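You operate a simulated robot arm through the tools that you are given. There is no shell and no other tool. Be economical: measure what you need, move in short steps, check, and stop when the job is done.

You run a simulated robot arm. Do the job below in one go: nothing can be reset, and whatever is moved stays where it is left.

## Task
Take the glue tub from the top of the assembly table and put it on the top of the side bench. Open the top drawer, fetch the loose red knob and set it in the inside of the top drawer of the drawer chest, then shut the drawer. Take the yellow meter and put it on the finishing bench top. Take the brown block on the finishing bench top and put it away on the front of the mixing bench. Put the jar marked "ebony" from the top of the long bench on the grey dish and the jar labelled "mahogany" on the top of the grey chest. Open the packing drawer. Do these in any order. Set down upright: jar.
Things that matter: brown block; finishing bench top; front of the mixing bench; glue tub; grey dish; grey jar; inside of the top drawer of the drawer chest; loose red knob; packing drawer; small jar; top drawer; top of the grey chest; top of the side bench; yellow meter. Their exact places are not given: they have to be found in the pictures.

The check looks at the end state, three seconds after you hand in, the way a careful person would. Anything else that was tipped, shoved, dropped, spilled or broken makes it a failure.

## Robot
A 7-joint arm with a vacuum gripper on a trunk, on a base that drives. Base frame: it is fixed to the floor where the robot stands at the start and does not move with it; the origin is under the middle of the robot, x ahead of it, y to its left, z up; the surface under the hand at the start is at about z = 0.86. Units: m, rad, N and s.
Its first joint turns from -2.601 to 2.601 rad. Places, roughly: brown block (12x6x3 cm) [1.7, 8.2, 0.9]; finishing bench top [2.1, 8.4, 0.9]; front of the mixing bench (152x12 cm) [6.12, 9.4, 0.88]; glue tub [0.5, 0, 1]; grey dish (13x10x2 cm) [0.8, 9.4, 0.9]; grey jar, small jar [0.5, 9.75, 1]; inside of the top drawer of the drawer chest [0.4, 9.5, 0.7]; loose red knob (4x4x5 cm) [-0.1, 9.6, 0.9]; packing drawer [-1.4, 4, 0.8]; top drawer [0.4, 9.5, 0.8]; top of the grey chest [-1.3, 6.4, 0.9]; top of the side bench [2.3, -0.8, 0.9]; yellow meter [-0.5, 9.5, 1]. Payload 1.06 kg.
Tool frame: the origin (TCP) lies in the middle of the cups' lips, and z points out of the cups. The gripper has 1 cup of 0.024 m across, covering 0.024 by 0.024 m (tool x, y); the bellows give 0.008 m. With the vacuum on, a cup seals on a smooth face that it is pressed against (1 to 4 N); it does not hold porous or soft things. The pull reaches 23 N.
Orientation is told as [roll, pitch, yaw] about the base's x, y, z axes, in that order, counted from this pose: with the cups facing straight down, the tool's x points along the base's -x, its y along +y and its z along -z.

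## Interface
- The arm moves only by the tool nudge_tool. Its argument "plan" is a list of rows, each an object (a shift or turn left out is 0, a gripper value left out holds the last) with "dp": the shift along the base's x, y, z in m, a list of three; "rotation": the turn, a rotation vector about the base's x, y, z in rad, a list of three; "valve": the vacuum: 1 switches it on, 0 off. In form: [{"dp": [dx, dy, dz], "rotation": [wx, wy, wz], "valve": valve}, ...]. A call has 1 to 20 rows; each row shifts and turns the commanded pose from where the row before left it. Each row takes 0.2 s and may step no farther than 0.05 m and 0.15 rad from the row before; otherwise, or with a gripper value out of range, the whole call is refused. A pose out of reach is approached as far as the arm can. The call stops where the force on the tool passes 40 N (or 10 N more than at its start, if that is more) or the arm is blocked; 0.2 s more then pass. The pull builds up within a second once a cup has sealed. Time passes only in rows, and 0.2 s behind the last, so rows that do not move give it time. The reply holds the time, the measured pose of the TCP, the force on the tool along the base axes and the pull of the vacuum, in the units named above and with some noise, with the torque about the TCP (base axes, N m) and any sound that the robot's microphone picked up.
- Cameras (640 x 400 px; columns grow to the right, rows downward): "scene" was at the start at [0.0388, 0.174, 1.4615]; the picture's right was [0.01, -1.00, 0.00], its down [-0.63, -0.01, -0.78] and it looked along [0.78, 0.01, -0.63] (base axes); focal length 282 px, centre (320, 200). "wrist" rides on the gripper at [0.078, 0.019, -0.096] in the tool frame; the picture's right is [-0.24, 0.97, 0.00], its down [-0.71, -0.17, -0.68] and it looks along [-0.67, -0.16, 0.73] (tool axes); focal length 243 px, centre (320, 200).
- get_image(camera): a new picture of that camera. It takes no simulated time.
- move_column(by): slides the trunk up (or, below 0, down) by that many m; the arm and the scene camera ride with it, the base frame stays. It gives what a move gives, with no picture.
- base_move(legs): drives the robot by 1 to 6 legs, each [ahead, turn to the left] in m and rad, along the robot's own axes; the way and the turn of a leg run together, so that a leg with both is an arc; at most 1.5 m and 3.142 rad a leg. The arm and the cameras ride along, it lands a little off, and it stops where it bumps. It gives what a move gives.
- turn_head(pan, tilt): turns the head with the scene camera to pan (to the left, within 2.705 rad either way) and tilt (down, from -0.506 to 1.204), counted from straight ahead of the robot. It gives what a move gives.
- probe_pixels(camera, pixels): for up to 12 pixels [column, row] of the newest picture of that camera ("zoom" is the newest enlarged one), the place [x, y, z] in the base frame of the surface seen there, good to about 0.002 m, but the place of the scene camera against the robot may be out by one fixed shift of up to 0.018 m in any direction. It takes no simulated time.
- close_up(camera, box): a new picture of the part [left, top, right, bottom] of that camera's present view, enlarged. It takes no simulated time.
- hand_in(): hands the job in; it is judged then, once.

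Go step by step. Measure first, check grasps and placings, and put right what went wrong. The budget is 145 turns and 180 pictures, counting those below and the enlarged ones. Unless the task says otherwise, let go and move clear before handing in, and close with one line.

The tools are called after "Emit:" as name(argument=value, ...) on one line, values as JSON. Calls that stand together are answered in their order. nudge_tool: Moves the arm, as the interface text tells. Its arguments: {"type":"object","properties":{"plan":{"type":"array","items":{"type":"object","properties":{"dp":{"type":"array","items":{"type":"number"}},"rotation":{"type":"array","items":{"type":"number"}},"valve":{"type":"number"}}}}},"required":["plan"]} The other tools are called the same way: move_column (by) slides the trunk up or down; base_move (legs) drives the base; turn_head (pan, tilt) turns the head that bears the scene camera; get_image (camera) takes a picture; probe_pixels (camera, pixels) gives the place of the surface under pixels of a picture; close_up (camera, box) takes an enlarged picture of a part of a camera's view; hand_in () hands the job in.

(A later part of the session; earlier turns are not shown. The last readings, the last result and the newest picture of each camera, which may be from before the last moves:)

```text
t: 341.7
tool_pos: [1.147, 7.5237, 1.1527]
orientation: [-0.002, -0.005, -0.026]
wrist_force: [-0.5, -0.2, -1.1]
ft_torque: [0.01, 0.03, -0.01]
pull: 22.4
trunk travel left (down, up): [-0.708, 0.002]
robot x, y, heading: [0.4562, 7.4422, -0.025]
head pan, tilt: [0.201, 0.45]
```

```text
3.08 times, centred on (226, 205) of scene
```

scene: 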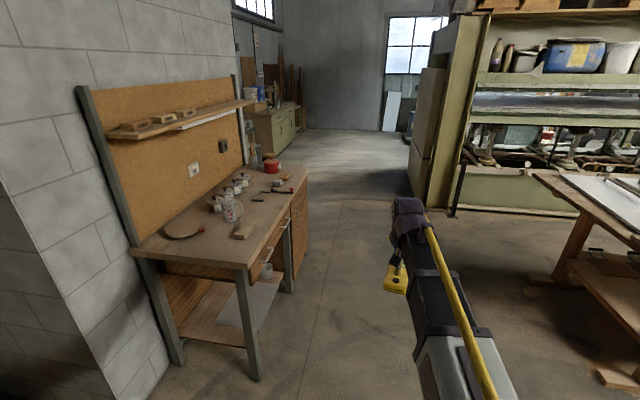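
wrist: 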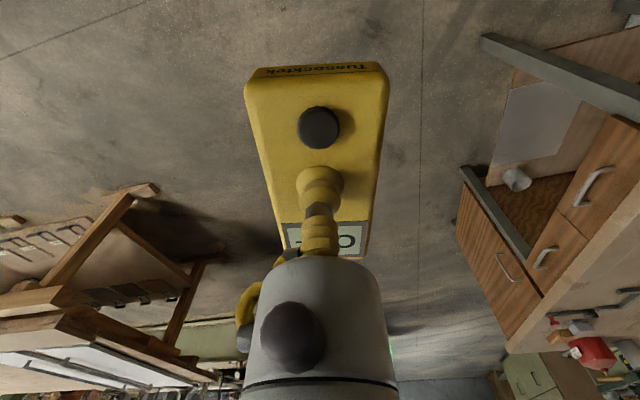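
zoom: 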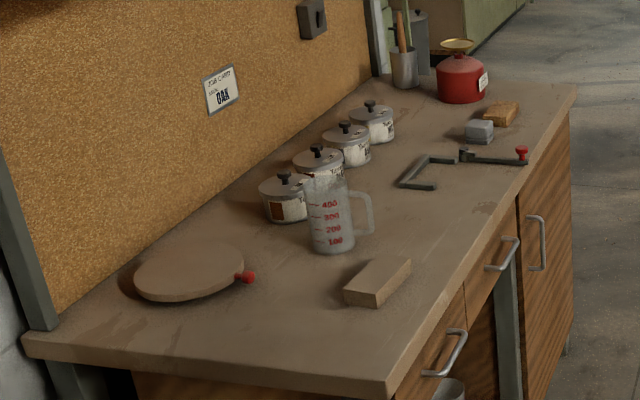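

Bench front edge is y≈8.12 and there is free space around (1.9, 8.24), between block, beaker and square. I drive to x≈1.95 and turn to face the bench.

Emit:
base_move(legs=[[1.49, 0.025], [0, 1.571], [0.1, 0]])

Emit:
turn_head(pan=0.1, tilt=0.75)

Emit:
get_image(camera="scene")

Emit:
get_image(camera="wrist")

```text
t: 353.6
tool_pos: [1.8564, 8.208, 1.1521]
orientation: [-0.003, -0.004, 1.551]
wrist_force: [-0.3, -0.3, -2.3]
ft_torque: [-0.03, -0.03, -0.03]
pull: 22.4
trunk travel left (down, up): [-0.708, 0.002]
robot x, y, heading: [1.94, 7.5197, 1.555]
head pan, tilt: [0.201, 0.45]
```

```text
t: 354.4
tool_pos: [1.8572, 8.2069, 1.1527]
orientation: [-0.004, -0.002, 1.553]
wrist_force: [0.6, 0.0, -2.2]
ft_torque: [-0.04, 0.0, 0.01]
pull: 23.1
trunk travel left (down, up): [-0.708, 0.002]
robot x, y, heading: [1.9412, 7.5201, 1.554]
head pan, tilt: [0.099, 0.75]
```

```text
96 pictures are left
```

scene: 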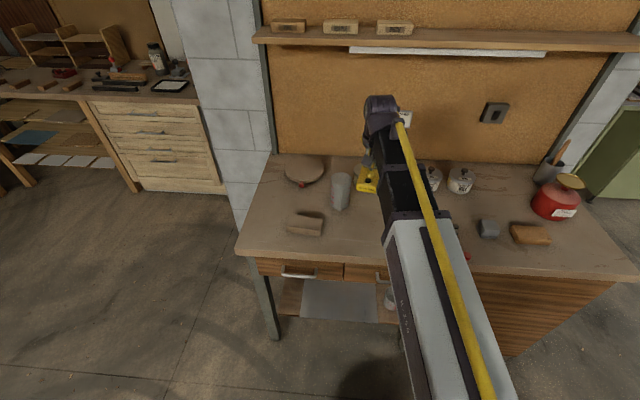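

```text
95 pictures are left
```

wrist: 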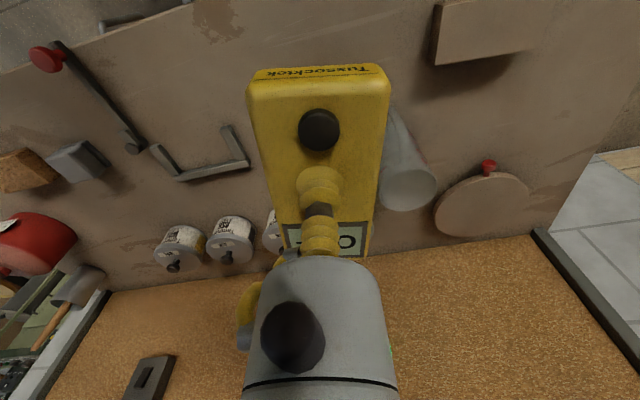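

I probe the square's end (250,163), the beaker, the cans and the bench edge.

Emit:
probe_pixels(camera="wrist", pixels=[[248, 164], [226, 130], [180, 176], [390, 170], [410, 195], [240, 100], [245, 60], [320, 20], [232, 225], [268, 230], [435, 60], [400, 120]])

```text
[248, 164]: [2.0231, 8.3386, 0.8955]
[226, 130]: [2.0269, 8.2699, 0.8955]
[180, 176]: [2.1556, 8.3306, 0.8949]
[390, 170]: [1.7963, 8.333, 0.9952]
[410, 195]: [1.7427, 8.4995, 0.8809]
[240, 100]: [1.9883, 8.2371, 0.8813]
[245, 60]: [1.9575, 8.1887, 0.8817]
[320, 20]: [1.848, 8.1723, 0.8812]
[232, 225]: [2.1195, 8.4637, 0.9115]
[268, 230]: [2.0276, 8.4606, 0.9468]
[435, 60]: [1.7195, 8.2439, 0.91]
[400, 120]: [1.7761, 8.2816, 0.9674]
```

Clear spot at (1.91, 8.24): the square starts at x=2.02, the beaker ends at ~1.80. I move over and lower.

Emit:
nudge_tool(plan=[{"dp": [0.01, 0.007, 0]}, {"dp": [0.02, 0.013, 0]}, {"dp": [0.017, 0.01, 0]}, {"dp": [0.006, 0.003, -0.01]}, {"dp": [0, 0, -0.025]}, {"dp": [0, 0, -0.035]}, {"dp": [0, 0, -0.035]}, {"dp": [0, 0, -0.035]}, {"dp": [0, 0, -0.035]}, {"dp": [0, 0, -0.025]}, {"dp": [0, 0, -0.015]}, {"dp": [0, 0, -0.01]}, {}])

Emit:
get_image(camera="wrist")

```text
t: 357.2
tool_pos: [1.9099, 8.239, 0.9271]
orientation: [-0.004, -0.003, 1.55]
wrist_force: [0.0, -0.7, -2.3]
ft_torque: [-0.04, -0.04, -0.02]
pull: 22.8
trunk travel left (down, up): [-0.708, 0.002]
robot x, y, heading: [1.945, 7.5194, 1.554]
head pan, tilt: [0.099, 0.75]
```

```text
94 pictures are left
```

wrist: 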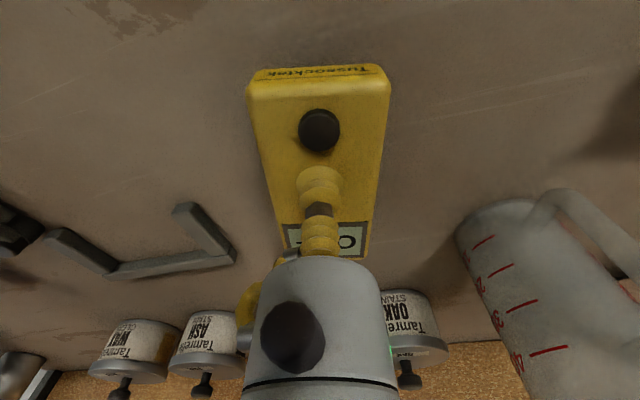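

Clear around. I set the meter down in small steps.

Emit:
nudge_tool(plan=[{"dp": [0, 0, -0.007]}, {"dp": [0, 0, -0.006]}, {"dp": [0, 0, -0.003]}, {}])

Emit:
nudge_tool(plan=[{"dp": [0, 0, -0.002]}, {}])

Emit:
nudge_tool(plan=[{"dp": [0, 0, -0.002]}, {}])

```text
t: 358.2
tool_pos: [1.9106, 8.2396, 0.9128]
orientation: [-0.004, -0.003, 1.552]
wrist_force: [0.0, -0.6, -2.9]
ft_torque: [-0.01, -0.02, -0.02]
pull: 23.4
trunk travel left (down, up): [-0.708, 0.002]
robot x, y, heading: [1.9429, 7.5176, 1.554]
head pan, tilt: [0.099, 0.75]
```

```text
t: 358.8
tool_pos: [1.9098, 8.2403, 0.9099]
orientation: [-0.004, -0.004, 1.551]
wrist_force: [0.6, -0.1, -1.9]
ft_torque: [-0.04, -0.01, 0.0]
pull: 22.7
trunk travel left (down, up): [-0.708, 0.002]
robot x, y, heading: [1.9463, 7.5216, 1.554]
head pan, tilt: [0.099, 0.75]
```

```text
t: 359.4
tool_pos: [1.9103, 8.24, 0.9082]
orientation: [-0.004, -0.003, 1.551]
wrist_force: [0.6, 2.0, 9.1]
ft_torque: [0.04, 0.02, 0.01]
pull: 23.0
trunk travel left (down, up): [-0.708, 0.002]
robot x, y, heading: [1.9428, 7.5166, 1.547]
head pan, tilt: [0.099, 0.75]
```

The meter bears on the bench (+9 N). I release and rise, then swing toward the brown block at about (1.66, 8.21).

Emit:
nudge_tool(plan=[{"dp": [0, 0, 0.001], "valve": 0}, {}, {}, {}, {}, {"dp": [0, 0, 0.005]}, {"dp": [0, 0, 0.015]}, {"dp": [0, 0, 0.025]}, {"dp": [0, 0, 0.035]}, {"dp": [0, 0, 0.035]}, {"dp": [0, 0, 0.035]}, {"dp": [0, 0, 0.035]}, {"dp": [0, 0, 0.025]}, {"dp": [0, 0, 0.015]}, {}])

Emit:
nudge_tool(plan=[{"dp": [-0.01, 0, 0]}, {"dp": [-0.025, 0, 0]}, {"dp": [-0.035, -0.005, 0]}, {"dp": [-0.04, -0.005, 0]}, {"dp": [-0.035, -0.005, 0]}, {"dp": [-0.025, -0.005, 0]}, {"dp": [-0.015, -0.005, 0]}, {}])

Emit:
get_image(camera="wrist")

Emit:
get_image(camera="scene")

```text
t: 362.6
tool_pos: [1.9099, 8.2403, 1.1348]
orientation: [-0.005, -0.004, 1.551]
wrist_force: [0.7, -0.1, -0.5]
ft_torque: [0.02, -0.01, 0.01]
pull: 0.1
trunk travel left (down, up): [-0.708, 0.002]
robot x, y, heading: [1.9423, 7.5206, 1.555]
head pan, tilt: [0.099, 0.75]
```

```text
t: 364.4
tool_pos: [1.7242, 8.2147, 1.1332]
orientation: [-0.004, -0.005, 1.551]
wrist_force: [-0.9, 1.2, 0.9]
ft_torque: [0.03, 0.0, 0.03]
pull: 0.0
trunk travel left (down, up): [-0.708, 0.002]
robot x, y, heading: [1.9402, 7.5215, 1.555]
head pan, tilt: [0.099, 0.75]
```

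```text
93 pictures are left
```

wrist: 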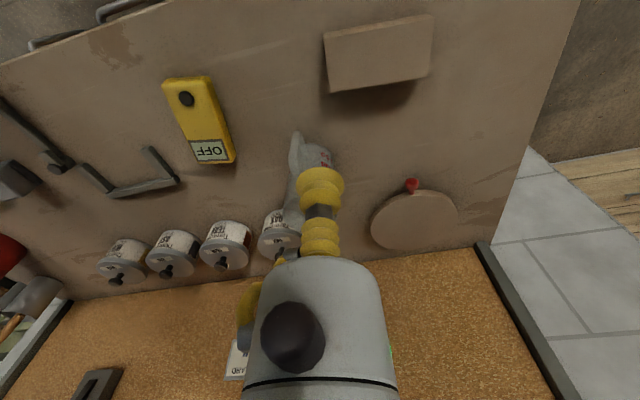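

```text
92 pictures are left
```

scene: 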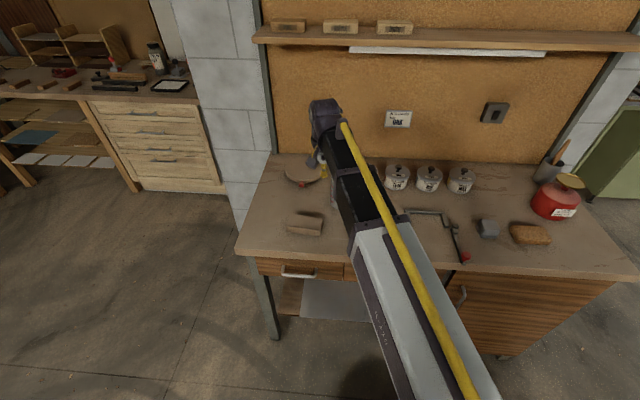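

The meter is placed well. I measure the block nearest (1.7, 8.2) — wrist (378,52) — and also compare with the smaller block at scene (530,235).

Emit:
probe_pixels(camera="wrist", pixels=[[327, 36], [430, 18], [428, 72], [330, 88], [378, 52], [300, 150], [325, 160]])

Emit:
probe_pixels(camera="scene", pixels=[[512, 232], [548, 235], [530, 228], [530, 242], [290, 220], [322, 222], [305, 220]])

Emit:
close_up(camera="scene", box=[260, 150, 420, 270])

```text
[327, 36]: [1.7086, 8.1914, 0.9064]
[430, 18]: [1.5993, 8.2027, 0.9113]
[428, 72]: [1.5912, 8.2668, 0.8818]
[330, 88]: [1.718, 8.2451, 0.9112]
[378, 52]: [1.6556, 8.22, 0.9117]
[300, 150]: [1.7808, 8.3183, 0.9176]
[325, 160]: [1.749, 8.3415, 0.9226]
```

```text
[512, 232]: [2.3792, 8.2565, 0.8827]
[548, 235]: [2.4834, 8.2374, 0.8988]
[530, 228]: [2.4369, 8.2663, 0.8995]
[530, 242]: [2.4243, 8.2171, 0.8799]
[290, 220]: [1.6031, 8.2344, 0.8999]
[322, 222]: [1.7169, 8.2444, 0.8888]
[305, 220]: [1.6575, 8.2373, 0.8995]
```

```text
3.33 times, centred on (340, 210) of scene
```

zoom: 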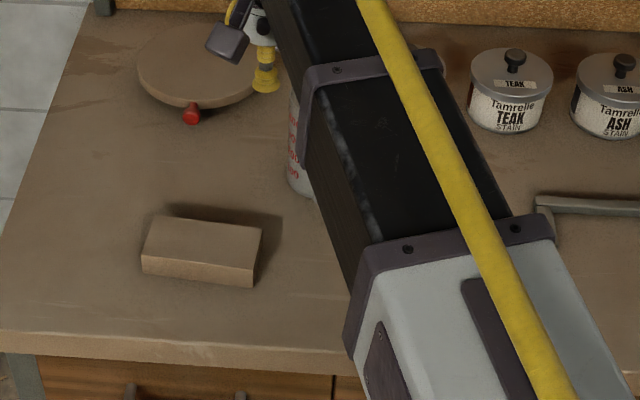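

The first block matches 12×6×3 cm, centre (1.655, 8.222), top z=0.911. I go down on it with the vacuum.

Emit:
nudge_tool(plan=[{"dp": [-0.01, 0.001, 0]}, {"dp": [-0.02, 0.002, 0]}, {"dp": [-0.025, 0.003, 0]}, {"dp": [-0.014, 0.001, -0.01]}, {"dp": [0, 0, -0.025]}, {"dp": [0, 0, -0.035]}, {"dp": [0, 0, -0.035]}, {"dp": [0, 0, -0.035]}, {"dp": [0, 0, -0.03]}, {"dp": [0, 0, -0.02]}, {"dp": [0, 0, -0.01], "valve": 1}, {"dp": [0, 0, -0.01]}, {"dp": [0, 0, -0.007]}, {"dp": [0, 0, -0.004]}, {"dp": [0, 0, -0.003]}, {}, {}, {}, {}, {}])

```text
t: 368.6
tool_pos: [1.6563, 8.2216, 0.91]
orientation: [-0.003, -0.005, 1.552]
wrist_force: [-0.2, 2.2, 3.2]
ft_torque: [-0.01, 0.01, 0.04]
pull: 23.0
trunk travel left (down, up): [-0.708, 0.002]
robot x, y, heading: [1.94, 7.5217, 1.554]
head pan, tilt: [0.099, 0.75]
```

Sealed. I lift the block, tuck the arm, back up, turn right and drive along the aisle to x≈3.4, then look for the mixing bench.

Emit:
nudge_tool(plan=[{"dp": [0, 0, 0.005]}, {"dp": [0, 0, 0.015]}, {"dp": [0, 0, 0.025]}, {"dp": [0, 0, 0.035]}, {"dp": [0, 0, 0.035]}, {"dp": [0, 0, 0.035]}, {"dp": [0, 0, 0.035]}, {"dp": [0, 0, 0.025]}, {"dp": [0.01, 0, 0.01]}, {"dp": [0.025, -0.005, 0]}, {"dp": [0.035, -0.01, 0]}, {"dp": [0.035, -0.01, 0]}, {"dp": [0.035, -0.005, 0]}, {"dp": [0.035, 0, 0]}, {"dp": [0.025, 0, 0]}, {"dp": [0.01, 0, 0]}, {}])

Emit:
base_move(legs=[[-0.1, 0], [0, -1.555], [0.8, 0], [0.7, 0]])

Emit:
turn_head(pan=0.4, tilt=0.4)

Emit:
get_image(camera="scene")

Emit:
get_image(camera="wrist")

```text
t: 372.2
tool_pos: [1.8672, 8.1922, 1.1291]
orientation: [-0.004, -0.004, 1.552]
wrist_force: [0.9, -0.1, -1.6]
ft_torque: [0.0, 0.01, 0.03]
pull: 22.7
trunk travel left (down, up): [-0.708, 0.002]
robot x, y, heading: [1.9398, 7.5174, 1.553]
head pan, tilt: [0.099, 0.75]
```

```text
t: 384.5
tool_pos: [4.1222, 7.4574, 1.1286]
orientation: [-0.003, -0.005, -0.02]
wrist_force: [1.1, -0.3, -1.1]
ft_torque: [0.0, -0.01, -0.01]
pull: 22.6
trunk travel left (down, up): [-0.708, 0.002]
robot x, y, heading: [3.4474, 7.3824, -0.025]
head pan, tilt: [0.099, 0.75]
```

```text
t: 385.4
tool_pos: [4.1221, 7.4575, 1.1285]
orientation: [-0.005, -0.005, -0.021]
wrist_force: [-0.5, -0.9, -1.5]
ft_torque: [-0.04, -0.01, -0.01]
pull: 22.6
trunk travel left (down, up): [-0.708, 0.002]
robot x, y, heading: [3.4523, 7.3825, -0.021]
head pan, tilt: [0.4, 0.4]
```

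```text
90 pictures are left
```

scene: 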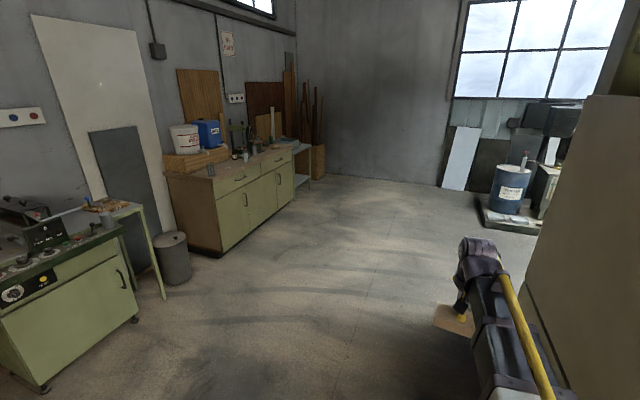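

```text
89 pictures are left
```

wrist: 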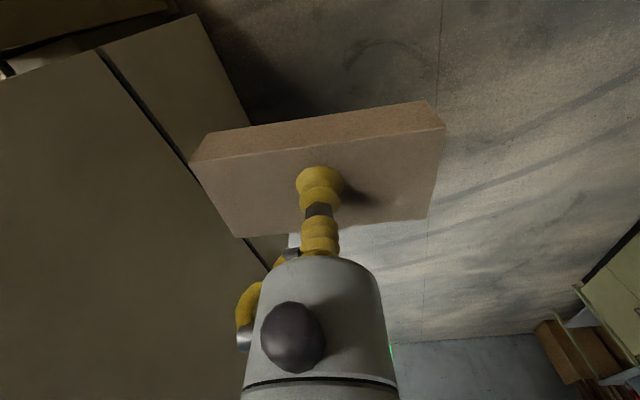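

The mixing bench is the one with green doors at (240,200). I probe its top, front edge and obstacles.

Emit:
probe_pixels(camera="scene", pixels=[[190, 172], [210, 180], [240, 167], [280, 153], [298, 147], [222, 245], [290, 200], [180, 280], [162, 295], [250, 155], [300, 180], [318, 175]])

Emit:
close_up(camera="scene", box=[150, 110, 342, 230])

```text
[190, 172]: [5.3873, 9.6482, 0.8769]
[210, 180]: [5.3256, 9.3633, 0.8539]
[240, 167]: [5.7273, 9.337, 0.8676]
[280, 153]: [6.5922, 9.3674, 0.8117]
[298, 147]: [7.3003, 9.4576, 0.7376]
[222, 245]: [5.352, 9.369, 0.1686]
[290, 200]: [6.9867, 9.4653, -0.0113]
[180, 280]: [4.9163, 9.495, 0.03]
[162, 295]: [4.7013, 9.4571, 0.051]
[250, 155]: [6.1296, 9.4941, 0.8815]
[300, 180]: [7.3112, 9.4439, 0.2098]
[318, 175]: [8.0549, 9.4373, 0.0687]
```

```text
3.33 times, centred on (246, 170) of scene
```

zoom: 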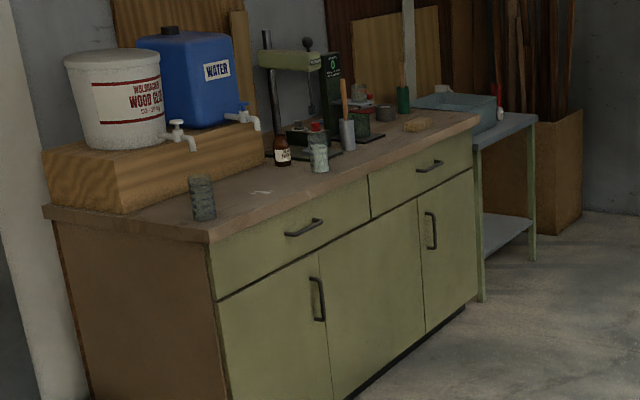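

The front strip runs along y≈9.34–9.46, x 5.3–6.9. I drive to about (6.0, 8.6) and face it.

Emit:
base_move(legs=[[0, 0.46], [1.5, 0], [1.3, 0], [0, 1.135]])

Emit:
turn_head(pan=0.1, tilt=0.7)

Emit:
get_image(camera="scene")

Emit:
get_image(camera="wrist")

```text
t: 403.4
tool_pos: [5.9459, 9.2549, 1.1282]
orientation: [-0.003, -0.001, 1.576]
wrist_force: [0.5, -0.2, -1.1]
ft_torque: [-0.06, 0.01, 0.02]
pull: 23.6
trunk travel left (down, up): [-0.708, 0.002]
robot x, y, heading: [6.0385, 8.5804, 1.573]
head pan, tilt: [0.4, 0.4]
```

```text
t: 404.2
tool_pos: [5.9475, 9.2556, 1.128]
orientation: [-0.004, -0.003, 1.579]
wrist_force: [0.0, 0.4, -2.0]
ft_torque: [0.02, -0.01, 0.04]
pull: 23.2
trunk travel left (down, up): [-0.708, 0.002]
robot x, y, heading: [6.0396, 8.586, 1.576]
head pan, tilt: [0.099, 0.7]
```

```text
87 pictures are left
```

scene: 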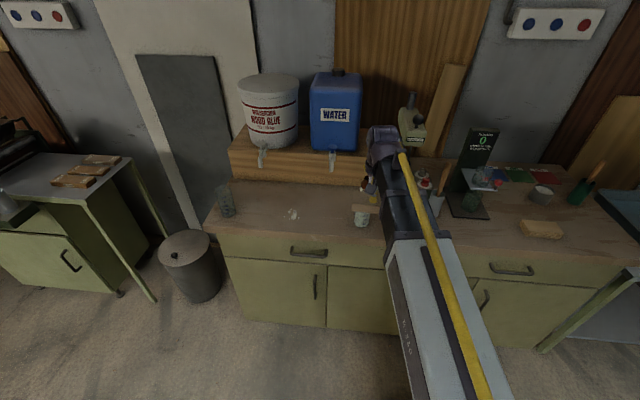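

```text
86 pictures are left
```

wrist: 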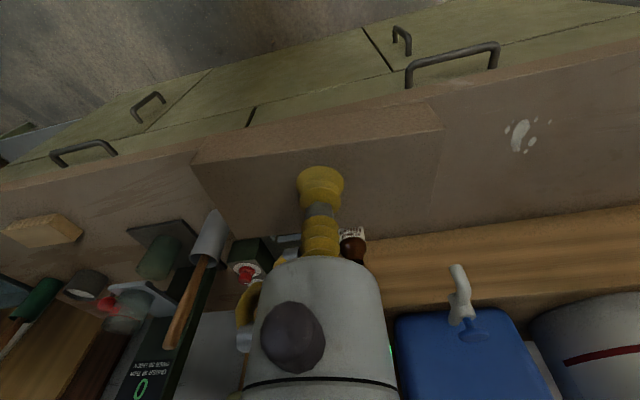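

I measure the front edge and the free strip around the arm.

Emit:
probe_pixels(camera="wrist", pixels=[[150, 165], [165, 200], [140, 215], [190, 215], [205, 240], [60, 215], [480, 110], [520, 110], [500, 170], [250, 130], [100, 190], [175, 160]])

Emit:
probe_pixels(camera="scene", pixels=[[360, 218], [440, 210], [470, 212], [460, 240], [470, 255], [330, 230], [340, 205], [435, 195], [228, 212], [520, 228], [350, 240], [490, 240]])

Emit:
close_up(camera="scene", box=[330, 160, 522, 280])

```text
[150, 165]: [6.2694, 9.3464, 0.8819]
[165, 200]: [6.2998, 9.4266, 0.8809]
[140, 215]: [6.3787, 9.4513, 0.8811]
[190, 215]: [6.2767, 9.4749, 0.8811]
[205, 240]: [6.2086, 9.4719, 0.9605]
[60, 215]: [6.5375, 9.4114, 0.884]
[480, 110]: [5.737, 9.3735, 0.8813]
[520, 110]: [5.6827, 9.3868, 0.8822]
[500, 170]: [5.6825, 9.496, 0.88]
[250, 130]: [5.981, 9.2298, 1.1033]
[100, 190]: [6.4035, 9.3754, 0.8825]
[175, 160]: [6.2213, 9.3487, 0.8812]
```

```text
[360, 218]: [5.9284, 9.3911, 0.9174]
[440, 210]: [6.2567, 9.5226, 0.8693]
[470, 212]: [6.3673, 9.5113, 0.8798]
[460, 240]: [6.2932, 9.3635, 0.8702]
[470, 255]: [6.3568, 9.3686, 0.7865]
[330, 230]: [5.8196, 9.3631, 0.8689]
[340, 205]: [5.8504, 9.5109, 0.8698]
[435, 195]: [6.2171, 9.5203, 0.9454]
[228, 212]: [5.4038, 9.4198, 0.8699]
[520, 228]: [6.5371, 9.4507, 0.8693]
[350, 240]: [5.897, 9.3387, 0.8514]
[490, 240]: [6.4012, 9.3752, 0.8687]
```

```text
3.33 times, centred on (426, 220) of scene
```

zoom: 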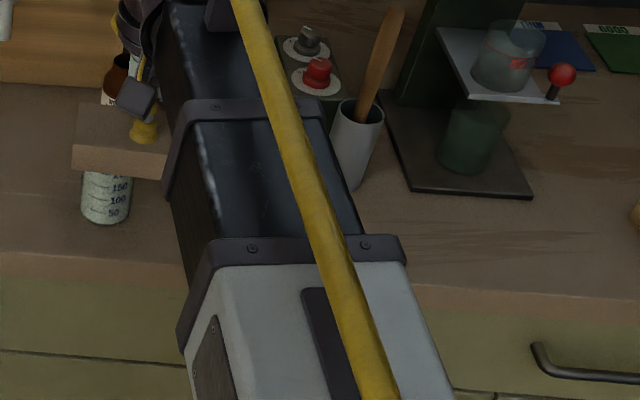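

The beaker is at (5.93, 9.41), the pencil cup at (6.21, 9.49); the free front strip between them suits the block at (6.10, 9.40). I move there, turning the block 0.1 rad to align.

Emit:
nudge_tool(plan=[{"dp": [0.01, 0.01, 0], "rotation": [0, 0, 0.015]}, {"dp": [0.02, 0.02, 0], "rotation": [0, 0, 0.025]}, {"dp": [0.03, 0.03, 0], "rotation": [0, 0, 0.03]}, {"dp": [0.035, 0.03, 0], "rotation": [0, 0, 0.03]}, {"dp": [0.03, 0.03, 0]}, {"dp": [0.02, 0.018, 0]}, {"dp": [0.0075, 0.0065, -0.01]}, {"dp": [0, 0, -0.025]}, {"dp": [0, 0, -0.03]}, {"dp": [0, 0, -0.03]}, {"dp": [0, 0, -0.03]}, {"dp": [0, 0, -0.02]}, {"dp": [0, 0, -0.02]}, {"dp": [0, 0, -0.01]}, {}])

Emit:
get_image(camera="wrist")

Emit:
get_image(camera="scene")

```text
t: 407.4
tool_pos: [6.1015, 9.4004, 0.954]
orientation: [-0.004, -0.005, 1.676]
wrist_force: [0.8, 0.6, -2.5]
ft_torque: [0.0, 0.04, -0.01]
pull: 23.2
trunk travel left (down, up): [-0.708, 0.002]
robot x, y, heading: [6.0386, 8.5817, 1.575]
head pan, tilt: [0.099, 0.7]
```

```text
84 pictures are left
```

wrist: 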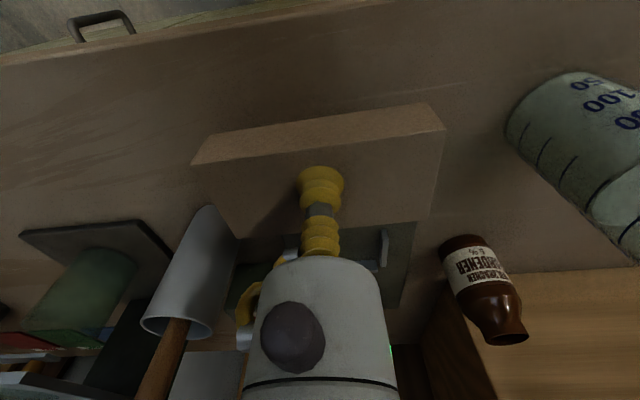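

```text
83 pictures are left
```

scene: 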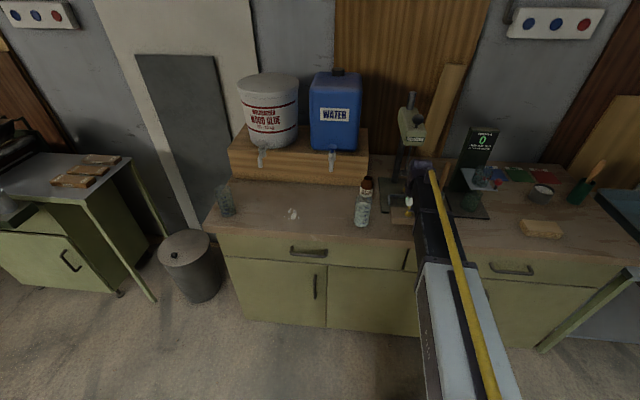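

I check how near the machine base behind the block is, (400,240) and (240,250).

Emit:
probe_pixels(camera="wrist", pixels=[[405, 235], [410, 226], [240, 245], [205, 215], [430, 230], [430, 130], [100, 60], [130, 40], [440, 160]])

```text
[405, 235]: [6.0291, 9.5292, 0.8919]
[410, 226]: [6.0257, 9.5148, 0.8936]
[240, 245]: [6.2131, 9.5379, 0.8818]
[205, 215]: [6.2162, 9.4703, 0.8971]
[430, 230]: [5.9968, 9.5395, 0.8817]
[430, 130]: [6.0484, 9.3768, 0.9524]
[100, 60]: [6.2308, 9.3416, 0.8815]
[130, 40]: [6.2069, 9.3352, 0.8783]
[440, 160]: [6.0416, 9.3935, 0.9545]
```

The machine base starts at y≈9.51, well behind. I lower the block onto the strip.

Emit:
nudge_tool(plan=[{"dp": [0, 0, -0.01]}, {"dp": [0, 0, -0.015]}, {"dp": [0, 0, -0.01]}, {"dp": [0, 0, -0.005]}, {"dp": [0, 0, -0.002]}, {}])

Emit:
nudge_tool(plan=[{"dp": [0, 0, -0.002]}, {}])

```text
t: 408.8
tool_pos: [6.1005, 9.4005, 0.9103]
orientation: [-0.003, -0.004, 1.675]
wrist_force: [0.0, 0.4, -1.3]
ft_torque: [-0.02, 0.01, -0.01]
pull: 23.1
trunk travel left (down, up): [-0.708, 0.002]
robot x, y, heading: [6.0376, 8.5814, 1.577]
head pan, tilt: [0.099, 0.7]
```

```text
t: 409.4
tool_pos: [6.1002, 9.4004, 0.9098]
orientation: [-0.002, -0.003, 1.675]
wrist_force: [0.7, 1.0, 6.3]
ft_torque: [-0.02, 0.05, -0.02]
pull: 23.0
trunk travel left (down, up): [-0.708, 0.002]
robot x, y, heading: [6.0395, 8.5848, 1.578]
head pan, tilt: [0.099, 0.7]
```

It bears (+6 N). I release, rise and check.

Emit:
nudge_tool(plan=[{"valve": 0}, {}, {}, {}, {}, {"dp": [0, 0, 0.005]}, {"dp": [0, 0, 0.015]}, {"dp": [0, 0, 0.025]}, {"dp": [0, 0, 0.035]}, {"dp": [0, 0, 0.035]}, {"dp": [0, 0, 0.035]}, {"dp": [0, 0, 0.035]}, {"dp": [0, -0.01, 0.025]}, {"dp": [0, -0.025, 0.015]}, {"dp": [0, -0.035, 0], "rotation": [0, 0, -0.02]}, {"dp": [0, -0.035, 0], "rotation": [0, 0, -0.03]}, {"dp": [0, -0.035, 0], "rotation": [0, 0, -0.03]}, {"dp": [0, -0.025, 0], "rotation": [0, 0, -0.02]}, {"dp": [0, -0.01, 0]}, {}])

Emit:
get_image(camera="wrist")

```text
t: 413.6
tool_pos: [6.1001, 9.2234, 1.1341]
orientation: [-0.003, -0.003, 1.576]
wrist_force: [0.1, 1.6, -0.2]
ft_torque: [-0.02, -0.05, 0.02]
pull: 0.1
trunk travel left (down, up): [-0.708, 0.002]
robot x, y, heading: [6.0394, 8.5821, 1.575]
head pan, tilt: [0.099, 0.7]
```

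```text
82 pictures are left
```

wrist: 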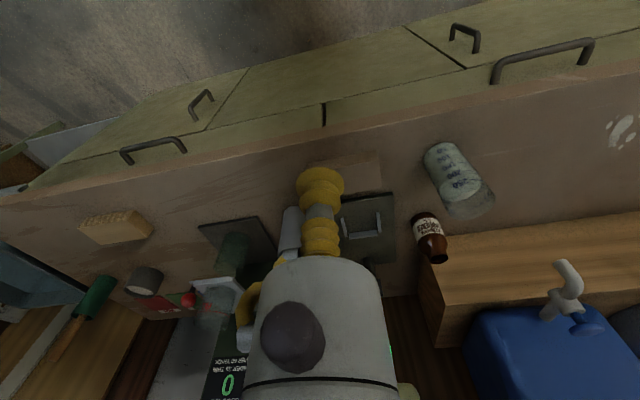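

The block lies on the front strip. Now back for the mahogany jar: I drive back along the same way to the long bench.

Emit:
base_move(legs=[[0, 2.0], [1.5, 0], [1.35, 0], [0, -0.432], [1.5, 0]])

```text
t: 440.2
tool_pos: [1.3841, 7.4188, 1.1346]
orientation: [-0.004, -0.004, -3.141]
wrist_force: [0.0, -0.3, 0.4]
ft_torque: [-0.01, -0.01, 0.0]
pull: 0.0
trunk travel left (down, up): [-0.708, 0.002]
robot x, y, heading: [2.0242, 7.3594, -3.137]
head pan, tilt: [0.099, 0.7]
```

I continue to x≈0.55 and turn to the long bench, raising the tool first to z≈1.22.

Emit:
nudge_tool(plan=[{"dp": [-0.01, 0, 0.015]}, {"dp": [-0.02, 0, 0.025]}, {"dp": [-0.02, 0, 0.025]}, {"dp": [-0.01, 0, 0.015]}, {}])

Emit:
base_move(legs=[[1.46, 0], [0, -1.575], [1.3, 0]])

Emit:
turn_head(pan=0.15, tilt=0.75)

Emit:
get_image(camera="scene")

Emit:
get_image(camera="wrist")

```text
t: 441.4
tool_pos: [1.3235, 7.4197, 1.2155]
orientation: [-0.003, -0.002, -3.139]
wrist_force: [-0.1, 0.3, 1.1]
ft_torque: [0.0, 0.05, -0.03]
pull: 0.1
trunk travel left (down, up): [-0.708, 0.002]
robot x, y, heading: [2.025, 7.3545, -3.139]
head pan, tilt: [0.099, 0.7]
```

```text
t: 458.8
tool_pos: [0.6441, 9.3514, 1.2149]
orientation: [-0.003, -0.001, 1.535]
wrist_force: [-0.1, -0.2, 0.1]
ft_torque: [-0.01, -0.01, 0.01]
pull: 0.1
trunk travel left (down, up): [-0.708, 0.002]
robot x, y, heading: [0.5526, 8.6556, 1.531]
head pan, tilt: [0.099, 0.7]
```

```text
t: 459.4
tool_pos: [0.6439, 9.3507, 1.2151]
orientation: [-0.005, -0.003, 1.535]
wrist_force: [0.8, 0.3, 0.2]
ft_torque: [0.02, 0.03, 0.01]
pull: 0.1
trunk travel left (down, up): [-0.708, 0.002]
robot x, y, heading: [0.5529, 8.6544, 1.536]
head pan, tilt: [0.15, 0.75]
```

```text
81 pictures are left
```

scene: 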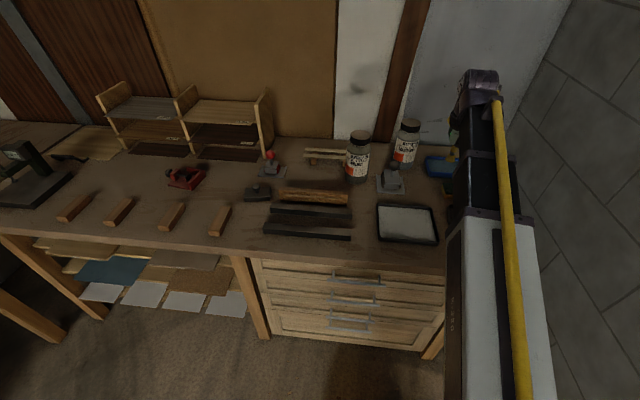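

```text
80 pictures are left
```

wrist: 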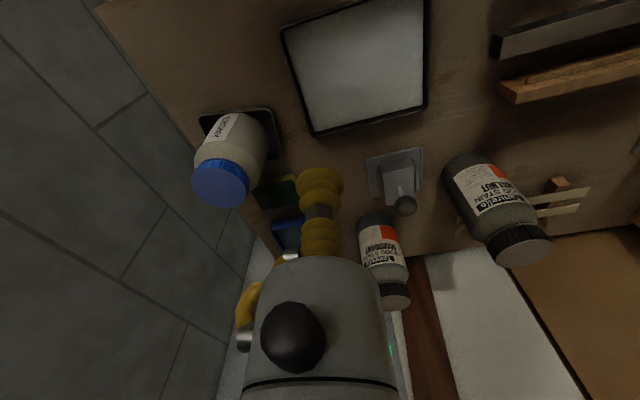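

I measure the mahogany cap (394,295 wrist; 410,123 scene) and the stamp ball before it.

Emit:
probe_pixels(camera="wrist", pixels=[[394, 298], [394, 290], [405, 205], [395, 175], [405, 155]])

Emit:
probe_pixels(camera="scene", pixels=[[410, 124], [403, 124], [418, 125], [410, 121], [410, 127], [393, 167], [392, 180], [407, 150]])

Emit:
close_up(camera="scene", box=[370, 100, 450, 200])

```text
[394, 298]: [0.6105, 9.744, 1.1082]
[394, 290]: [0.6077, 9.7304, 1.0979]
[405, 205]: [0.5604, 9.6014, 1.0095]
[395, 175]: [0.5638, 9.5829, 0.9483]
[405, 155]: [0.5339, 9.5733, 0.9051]
```

```text
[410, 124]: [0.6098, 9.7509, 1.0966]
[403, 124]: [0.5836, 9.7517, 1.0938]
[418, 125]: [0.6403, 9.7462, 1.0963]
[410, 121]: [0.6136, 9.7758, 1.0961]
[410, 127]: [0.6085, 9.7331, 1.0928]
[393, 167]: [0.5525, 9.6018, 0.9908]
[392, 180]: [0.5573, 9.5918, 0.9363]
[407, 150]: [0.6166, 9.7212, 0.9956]
```

```text
4.00 times, centred on (410, 150) of scene
```

zoom: 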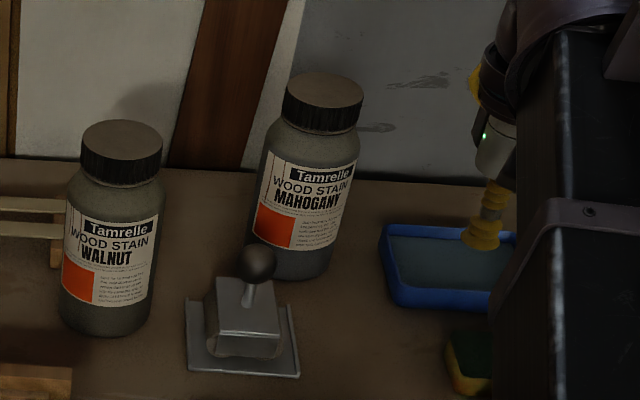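

Cap centre ≈(0.612, 9.756), z 1.108; the ball's top is ≈1.02. I drive 0.21 m nearer and go above the cap.

Emit:
base_move(legs=[[0.21, 0]])

Emit:
nudge_tool(plan=[{"dp": [-0.005, 0.01, 0]}, {"dp": [-0.01, 0.025, 0]}, {"dp": [-0.01, 0.035, 0]}, {"dp": [-0.01, 0.035, 0]}, {"dp": [-0.005, 0.035, 0]}, {"dp": [0, 0.03, 0]}, {"dp": [0, 0.02, -0.01]}, {"dp": [0, 0, -0.02]}, {"dp": [0, 0, -0.025]}, {"dp": [0, 0, -0.02]}, {}])

Emit:
get_image(camera="wrist")

```text
t: 461.0
tool_pos: [0.6523, 9.5579, 1.2144]
orientation: [-0.003, -0.004, 1.535]
wrist_force: [-0.3, 0.6, 0.2]
ft_torque: [-0.01, -0.01, -0.01]
pull: 0.0
trunk travel left (down, up): [-0.708, 0.002]
robot x, y, heading: [0.5636, 8.8586, 1.532]
head pan, tilt: [0.15, 0.75]
```

```text
t: 463.4
tool_pos: [0.6121, 9.747, 1.1402]
orientation: [-0.005, -0.004, 1.533]
wrist_force: [0.4, -0.4, -0.6]
ft_torque: [-0.02, -0.02, -0.02]
pull: 0.1
trunk travel left (down, up): [-0.708, 0.002]
robot x, y, heading: [0.563, 8.8637, 1.535]
head pan, tilt: [0.15, 0.75]
```

```text
78 pictures are left
```

wrist: 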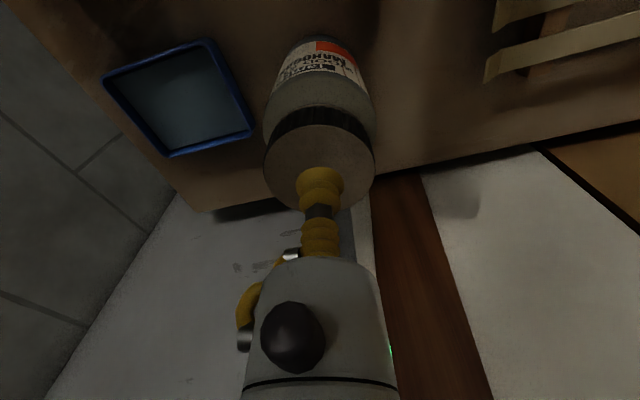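

Emit:
probe_pixels(camera="wrist", pixels=[[268, 165], [372, 165], [320, 130], [290, 195], [350, 195], [320, 150], [230, 215], [400, 190]])

```text
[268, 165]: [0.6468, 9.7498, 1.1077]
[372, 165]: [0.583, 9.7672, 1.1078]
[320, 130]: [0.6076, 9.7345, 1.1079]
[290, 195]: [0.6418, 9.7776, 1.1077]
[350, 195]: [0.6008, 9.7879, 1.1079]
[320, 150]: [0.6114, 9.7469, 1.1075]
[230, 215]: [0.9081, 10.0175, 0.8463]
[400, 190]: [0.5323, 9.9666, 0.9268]
```

Cap centre (0.614, 9.758). I shift 1 cm and press down with vacuum.

Emit:
nudge_tool(plan=[{"dp": [0.002, 0.011, 0]}, {"dp": [0, 0, -0.012], "valve": 1}, {"dp": [0, 0, -0.012]}, {"dp": [0, 0, -0.006]}, {"dp": [0, 0, -0.003]}, {"dp": [0, 0, -0.002]}, {}, {}, {}, {}, {}])

Emit:
nudge_tool(plan=[{"dp": [0, 0, 0.004]}, {"dp": [0, 0, 0.008]}, {"dp": [0, 0, 0.015]}, {"dp": [0, 0, 0.02]}, {"dp": [0, 0, 0.025]}, {"dp": [0, 0, 0.025]}, {"dp": [0, 0, 0.025]}, {"dp": [0, 0, 0.015]}, {"dp": [0, 0, 0.008]}, {}])

```text
t: 465.8
tool_pos: [0.6126, 9.7576, 1.1044]
orientation: [-0.002, -0.004, 1.533]
wrist_force: [-1.7, -0.8, 3.2]
ft_torque: [-0.08, 0.09, 0.03]
pull: 22.6
trunk travel left (down, up): [-0.708, 0.002]
robot x, y, heading: [0.5591, 8.8621, 1.531]
head pan, tilt: [0.15, 0.75]
```

```text
t: 468.0
tool_pos: [0.6133, 9.7586, 1.2501]
orientation: [-0.003, -0.001, 1.534]
wrist_force: [0.2, 0.5, -6.0]
ft_torque: [-0.05, 0.04, 0.02]
pull: 22.9
trunk travel left (down, up): [-0.708, 0.002]
robot x, y, heading: [0.5626, 8.862, 1.538]
head pan, tilt: [0.15, 0.75]
```

The jar (about 6 N) is up, bottom ≈1.045. I draw it back over the bench gently, then check the hold.

Emit:
nudge_tool(plan=[{"dp": [0, -0.005, 0]}, {"dp": [0, -0.012, 0]}, {"dp": [0, -0.02, 0]}, {"dp": [0, -0.025, 0]}, {"dp": [0, -0.025, 0]}, {"dp": [0, -0.025, 0]}, {"dp": [0, -0.025, 0]}, {"dp": [0, -0.025, 0]}, {"dp": [0, -0.02, 0]}, {"dp": [0, -0.012, 0]}, {"dp": [0, -0.005, 0]}, {}])

Emit:
get_image(camera="wrist")

Emit:
base_move(legs=[[-0.75, 0]])

Emit:
turn_head(pan=1.6, tilt=0.4)

Emit:
get_image(camera="scene")

```text
t: 470.6
tool_pos: [0.614, 9.5602, 1.2509]
orientation: [-0.002, -0.002, 1.533]
wrist_force: [-0.6, -0.6, -5.4]
ft_torque: [-0.05, 0.03, -0.02]
pull: 22.8
trunk travel left (down, up): [-0.708, 0.002]
robot x, y, heading: [0.5599, 8.8623, 1.531]
head pan, tilt: [0.15, 0.75]
```

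```text
77 pictures are left
```

wrist: 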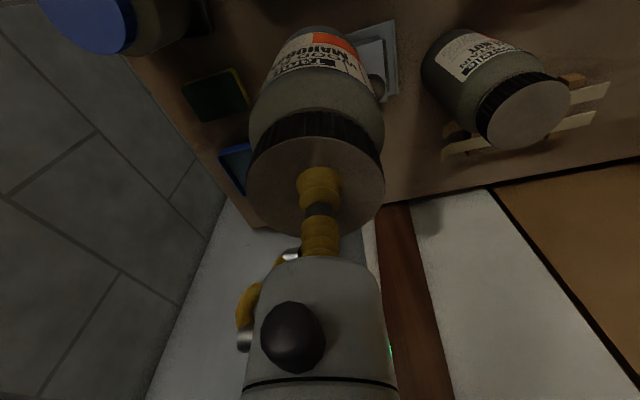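

```text
t: 474.7
tool_pos: [0.5872, 8.809, 1.2508]
orientation: [-0.002, -0.005, 1.534]
wrist_force: [0.0, 0.3, -6.5]
ft_torque: [-0.04, 0.05, 0.0]
pull: 22.4
trunk travel left (down, up): [-0.708, 0.002]
robot x, y, heading: [0.537, 8.108, 1.535]
head pan, tilt: [0.15, 0.75]
```

```text
t: 476.3
tool_pos: [0.5864, 8.8093, 1.2507]
orientation: [-0.004, -0.002, 1.535]
wrist_force: [0.1, -0.1, -6.1]
ft_torque: [-0.04, 0.07, -0.03]
pull: 22.7
trunk travel left (down, up): [-0.708, 0.002]
robot x, y, heading: [0.5385, 8.1107, 1.536]
head pan, tilt: [1.6, 0.4]
```

```text
76 pictures are left
```

scene: 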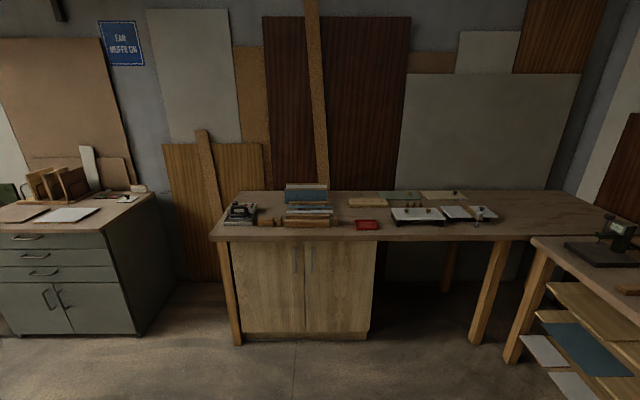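

The grey chest is at the left edge of the picture (75,250). I turn the head to see its top.

Emit:
turn_head(pan=2.1, tilt=0.4)

Emit:
get_image(camera="scene")

Emit:
probe_pixels(camera="scene", pixels=[[320, 200], [260, 215], [280, 200], [300, 185], [200, 220], [350, 330], [250, 250], [330, 190], [360, 200], [240, 205], [180, 205], [100, 200]])

```text
t: 477.2
tool_pos: [0.5871, 8.8097, 1.2508]
orientation: [-0.002, -0.003, 1.534]
wrist_force: [0.5, -0.1, -6.6]
ft_torque: [-0.03, 0.05, -0.02]
pull: 23.0
trunk travel left (down, up): [-0.708, 0.002]
robot x, y, heading: [0.5348, 8.1099, 1.539]
head pan, tilt: [2.1, 0.4]
```

```text
75 pictures are left
```

scene: 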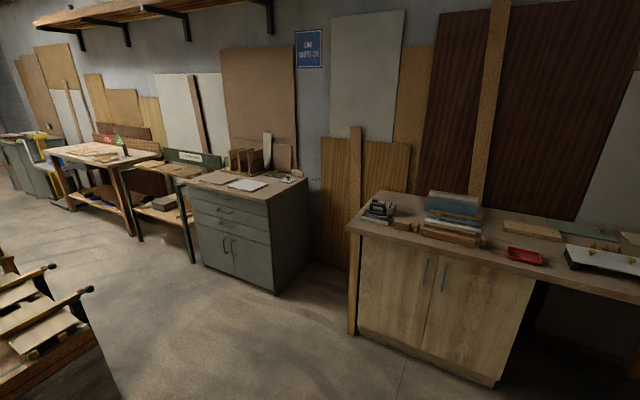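

```text
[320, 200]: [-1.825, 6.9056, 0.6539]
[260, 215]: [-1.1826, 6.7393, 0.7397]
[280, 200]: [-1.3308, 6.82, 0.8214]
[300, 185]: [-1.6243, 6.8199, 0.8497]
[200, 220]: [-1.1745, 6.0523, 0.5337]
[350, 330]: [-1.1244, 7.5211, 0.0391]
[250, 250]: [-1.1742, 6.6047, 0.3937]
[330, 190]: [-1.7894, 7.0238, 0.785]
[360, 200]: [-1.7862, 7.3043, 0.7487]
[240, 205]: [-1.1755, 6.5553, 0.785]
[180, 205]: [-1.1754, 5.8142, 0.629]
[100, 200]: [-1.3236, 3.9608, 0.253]
```

I zoom on the chest's top and measure the obstacle at lower left (60,330).

Emit:
close_up(camera="scene", box=[160, 120, 352, 250])

Emit:
probe_pixels(camera="scene", pixels=[[88, 290], [50, 268], [110, 380], [30, 310], [205, 180], [245, 185], [270, 182], [290, 178], [235, 195], [215, 182], [285, 186], [255, 190]])

```text
3.08 times, centred on (256, 185) of scene
```

zoom: 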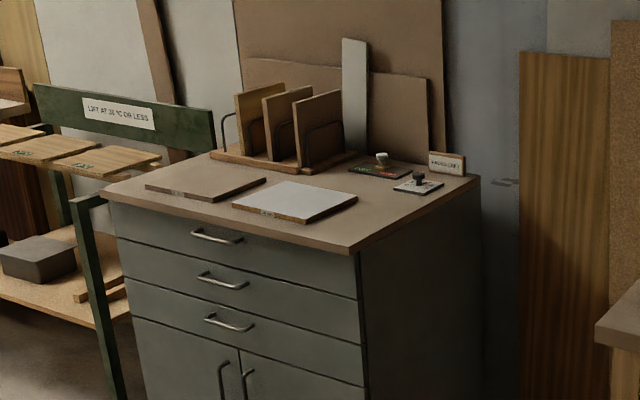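

```text
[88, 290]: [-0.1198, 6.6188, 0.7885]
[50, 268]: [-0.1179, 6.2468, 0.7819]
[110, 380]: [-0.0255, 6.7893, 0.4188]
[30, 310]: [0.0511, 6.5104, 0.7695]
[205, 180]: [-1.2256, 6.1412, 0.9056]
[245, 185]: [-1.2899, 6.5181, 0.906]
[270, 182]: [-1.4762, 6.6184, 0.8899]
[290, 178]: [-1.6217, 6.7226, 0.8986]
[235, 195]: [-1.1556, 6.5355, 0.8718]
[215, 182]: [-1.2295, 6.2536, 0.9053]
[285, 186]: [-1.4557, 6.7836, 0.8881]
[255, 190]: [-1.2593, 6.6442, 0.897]
```

The cart's handles reach x≈-0.12, so the lane at the chest is about 1.05 m wide. I take a curved way to about (-0.6, 6.72), facing the chest, keeping the jar clear of the wooden cabinet.

Emit:
base_move(legs=[[0, 2.29], [1.27, 0], [0, 0.63], [0.6, 0]])

Emit:
turn_head(pan=-1.0, tilt=0.7)

Emit:
get_image(camera="scene")

```text
t: 493.8
tool_pos: [-0.6856, 6.0034, 1.2503]
orientation: [-0.003, -0.003, -1.771]
wrist_force: [-0.5, 0.4, -6.2]
ft_torque: [0.08, -0.04, -0.01]
pull: 22.8
trunk travel left (down, up): [-0.708, 0.002]
robot x, y, heading: [-0.5194, 6.6831, -1.772]
head pan, tilt: [2.1, 0.4]
```

```text
t: 496.5
tool_pos: [-0.686, 6.0043, 1.2498]
orientation: [-0.004, -0.004, -1.771]
wrist_force: [-0.1, -0.6, -5.8]
ft_torque: [0.03, -0.07, -0.02]
pull: 23.6
trunk travel left (down, up): [-0.708, 0.002]
robot x, y, heading: [-0.5238, 6.6856, -1.768]
head pan, tilt: [-1.0, 0.7]
```

```text
73 pictures are left
```

scene: 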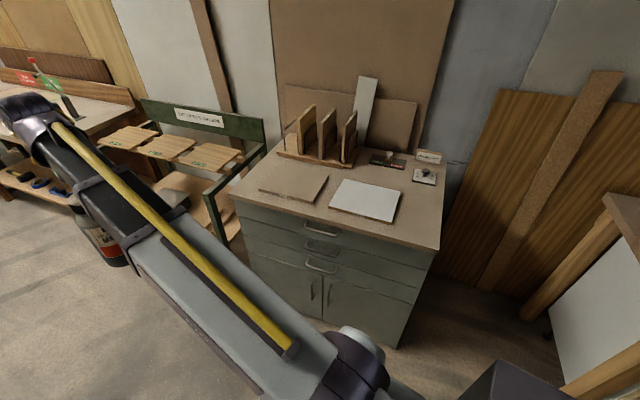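

The chest top's free area is its right front corner, around (418,210). I probe it.

Emit:
probe_pixels(camera="scene", pixels=[[418, 212], [400, 195], [437, 190], [430, 245], [398, 222], [425, 180], [395, 180], [415, 172], [440, 215], [405, 235], [392, 200], [350, 170]])

Emit:
close_up(camera="scene", box=[300, 130, 460, 260])

```text
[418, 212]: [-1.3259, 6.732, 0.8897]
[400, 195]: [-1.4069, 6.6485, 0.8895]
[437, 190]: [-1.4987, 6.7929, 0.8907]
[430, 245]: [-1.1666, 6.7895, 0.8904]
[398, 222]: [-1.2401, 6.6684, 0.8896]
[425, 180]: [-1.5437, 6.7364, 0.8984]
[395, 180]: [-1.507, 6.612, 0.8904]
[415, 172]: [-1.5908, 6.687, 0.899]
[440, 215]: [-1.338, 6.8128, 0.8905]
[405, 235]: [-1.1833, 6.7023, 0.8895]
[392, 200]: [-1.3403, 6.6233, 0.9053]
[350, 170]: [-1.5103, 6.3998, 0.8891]
```

```text
3.08 times, centred on (380, 195) of scene
```

zoom: 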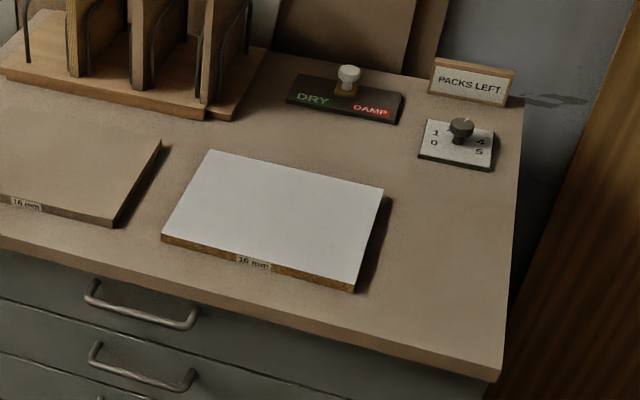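

I turn the base right to face the chest; the target spot is (-1.31, 6.735).

Emit:
base_move(legs=[[0, -1.37]])

Emit:
get_image(camera="wrist")

```text
t: 500.2
tool_pos: [-1.2209, 6.7043, 1.2507]
orientation: [-0.004, -0.001, -3.134]
wrist_force: [0.0, 0.9, -6.3]
ft_torque: [0.0, -0.07, -0.01]
pull: 23.3
trunk travel left (down, up): [-0.708, 0.002]
robot x, y, heading: [-0.5201, 6.6847, -3.13]
head pan, tilt: [-1.0, 0.7]
```

```text
71 pictures are left
```

wrist: 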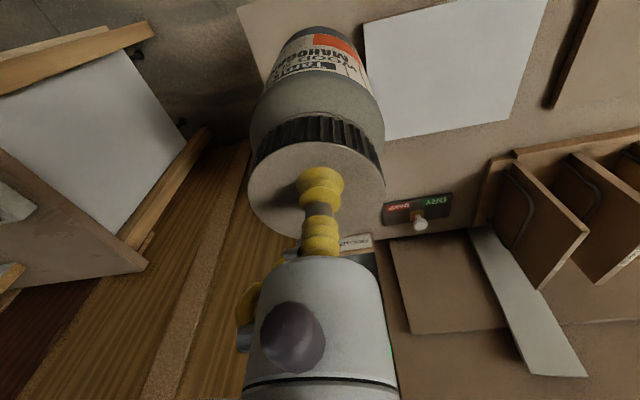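

Emit:
probe_pixels(camera="wrist", pixels=[[368, 30], [378, 130], [390, 150], [250, 60], [245, 20], [255, 12], [395, 175], [390, 100]])

```text
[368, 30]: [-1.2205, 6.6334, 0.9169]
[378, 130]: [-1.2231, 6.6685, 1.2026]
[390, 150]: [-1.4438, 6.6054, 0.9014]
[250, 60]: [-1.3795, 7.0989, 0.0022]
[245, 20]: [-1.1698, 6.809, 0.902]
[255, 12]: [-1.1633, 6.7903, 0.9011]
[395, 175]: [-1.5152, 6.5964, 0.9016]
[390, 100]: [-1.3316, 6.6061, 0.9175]
```

The free span at x≈-1.30 is y 6.62–6.82. I move to (-1.30, 6.723) and lower to 2 cm above.

Emit:
nudge_tool(plan=[{"dp": [-0.01, 0.003, 0]}, {"dp": [-0.02, 0.005, 0]}, {"dp": [-0.025, 0.006, 0]}, {"dp": [-0.018, 0.004, 0]}, {"dp": [-0.007, 0.001, -0.007]}, {"dp": [0, 0, -0.015]}, {"dp": [0, 0, -0.025]}, {"dp": [0, 0, -0.03]}, {"dp": [0, 0, -0.025]}, {"dp": [0, 0, -0.015]}, {"dp": [0, 0, -0.008]}, {}])

Emit:
get_image(camera="wrist")

```text
t: 502.8
tool_pos: [-1.3025, 6.7246, 1.1247]
orientation: [-0.005, -0.001, -3.133]
wrist_force: [-0.1, -0.3, -5.8]
ft_torque: [-0.02, -0.06, -0.01]
pull: 22.4
trunk travel left (down, up): [-0.708, 0.002]
robot x, y, heading: [-0.5214, 6.6833, -3.128]
head pan, tilt: [-1.0, 0.7]
```

```text
70 pictures are left
```

wrist: 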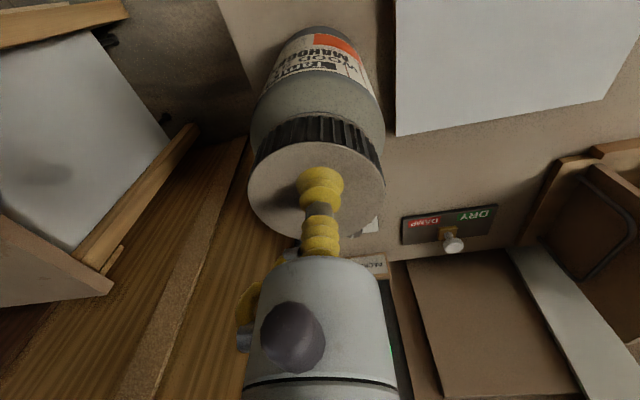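

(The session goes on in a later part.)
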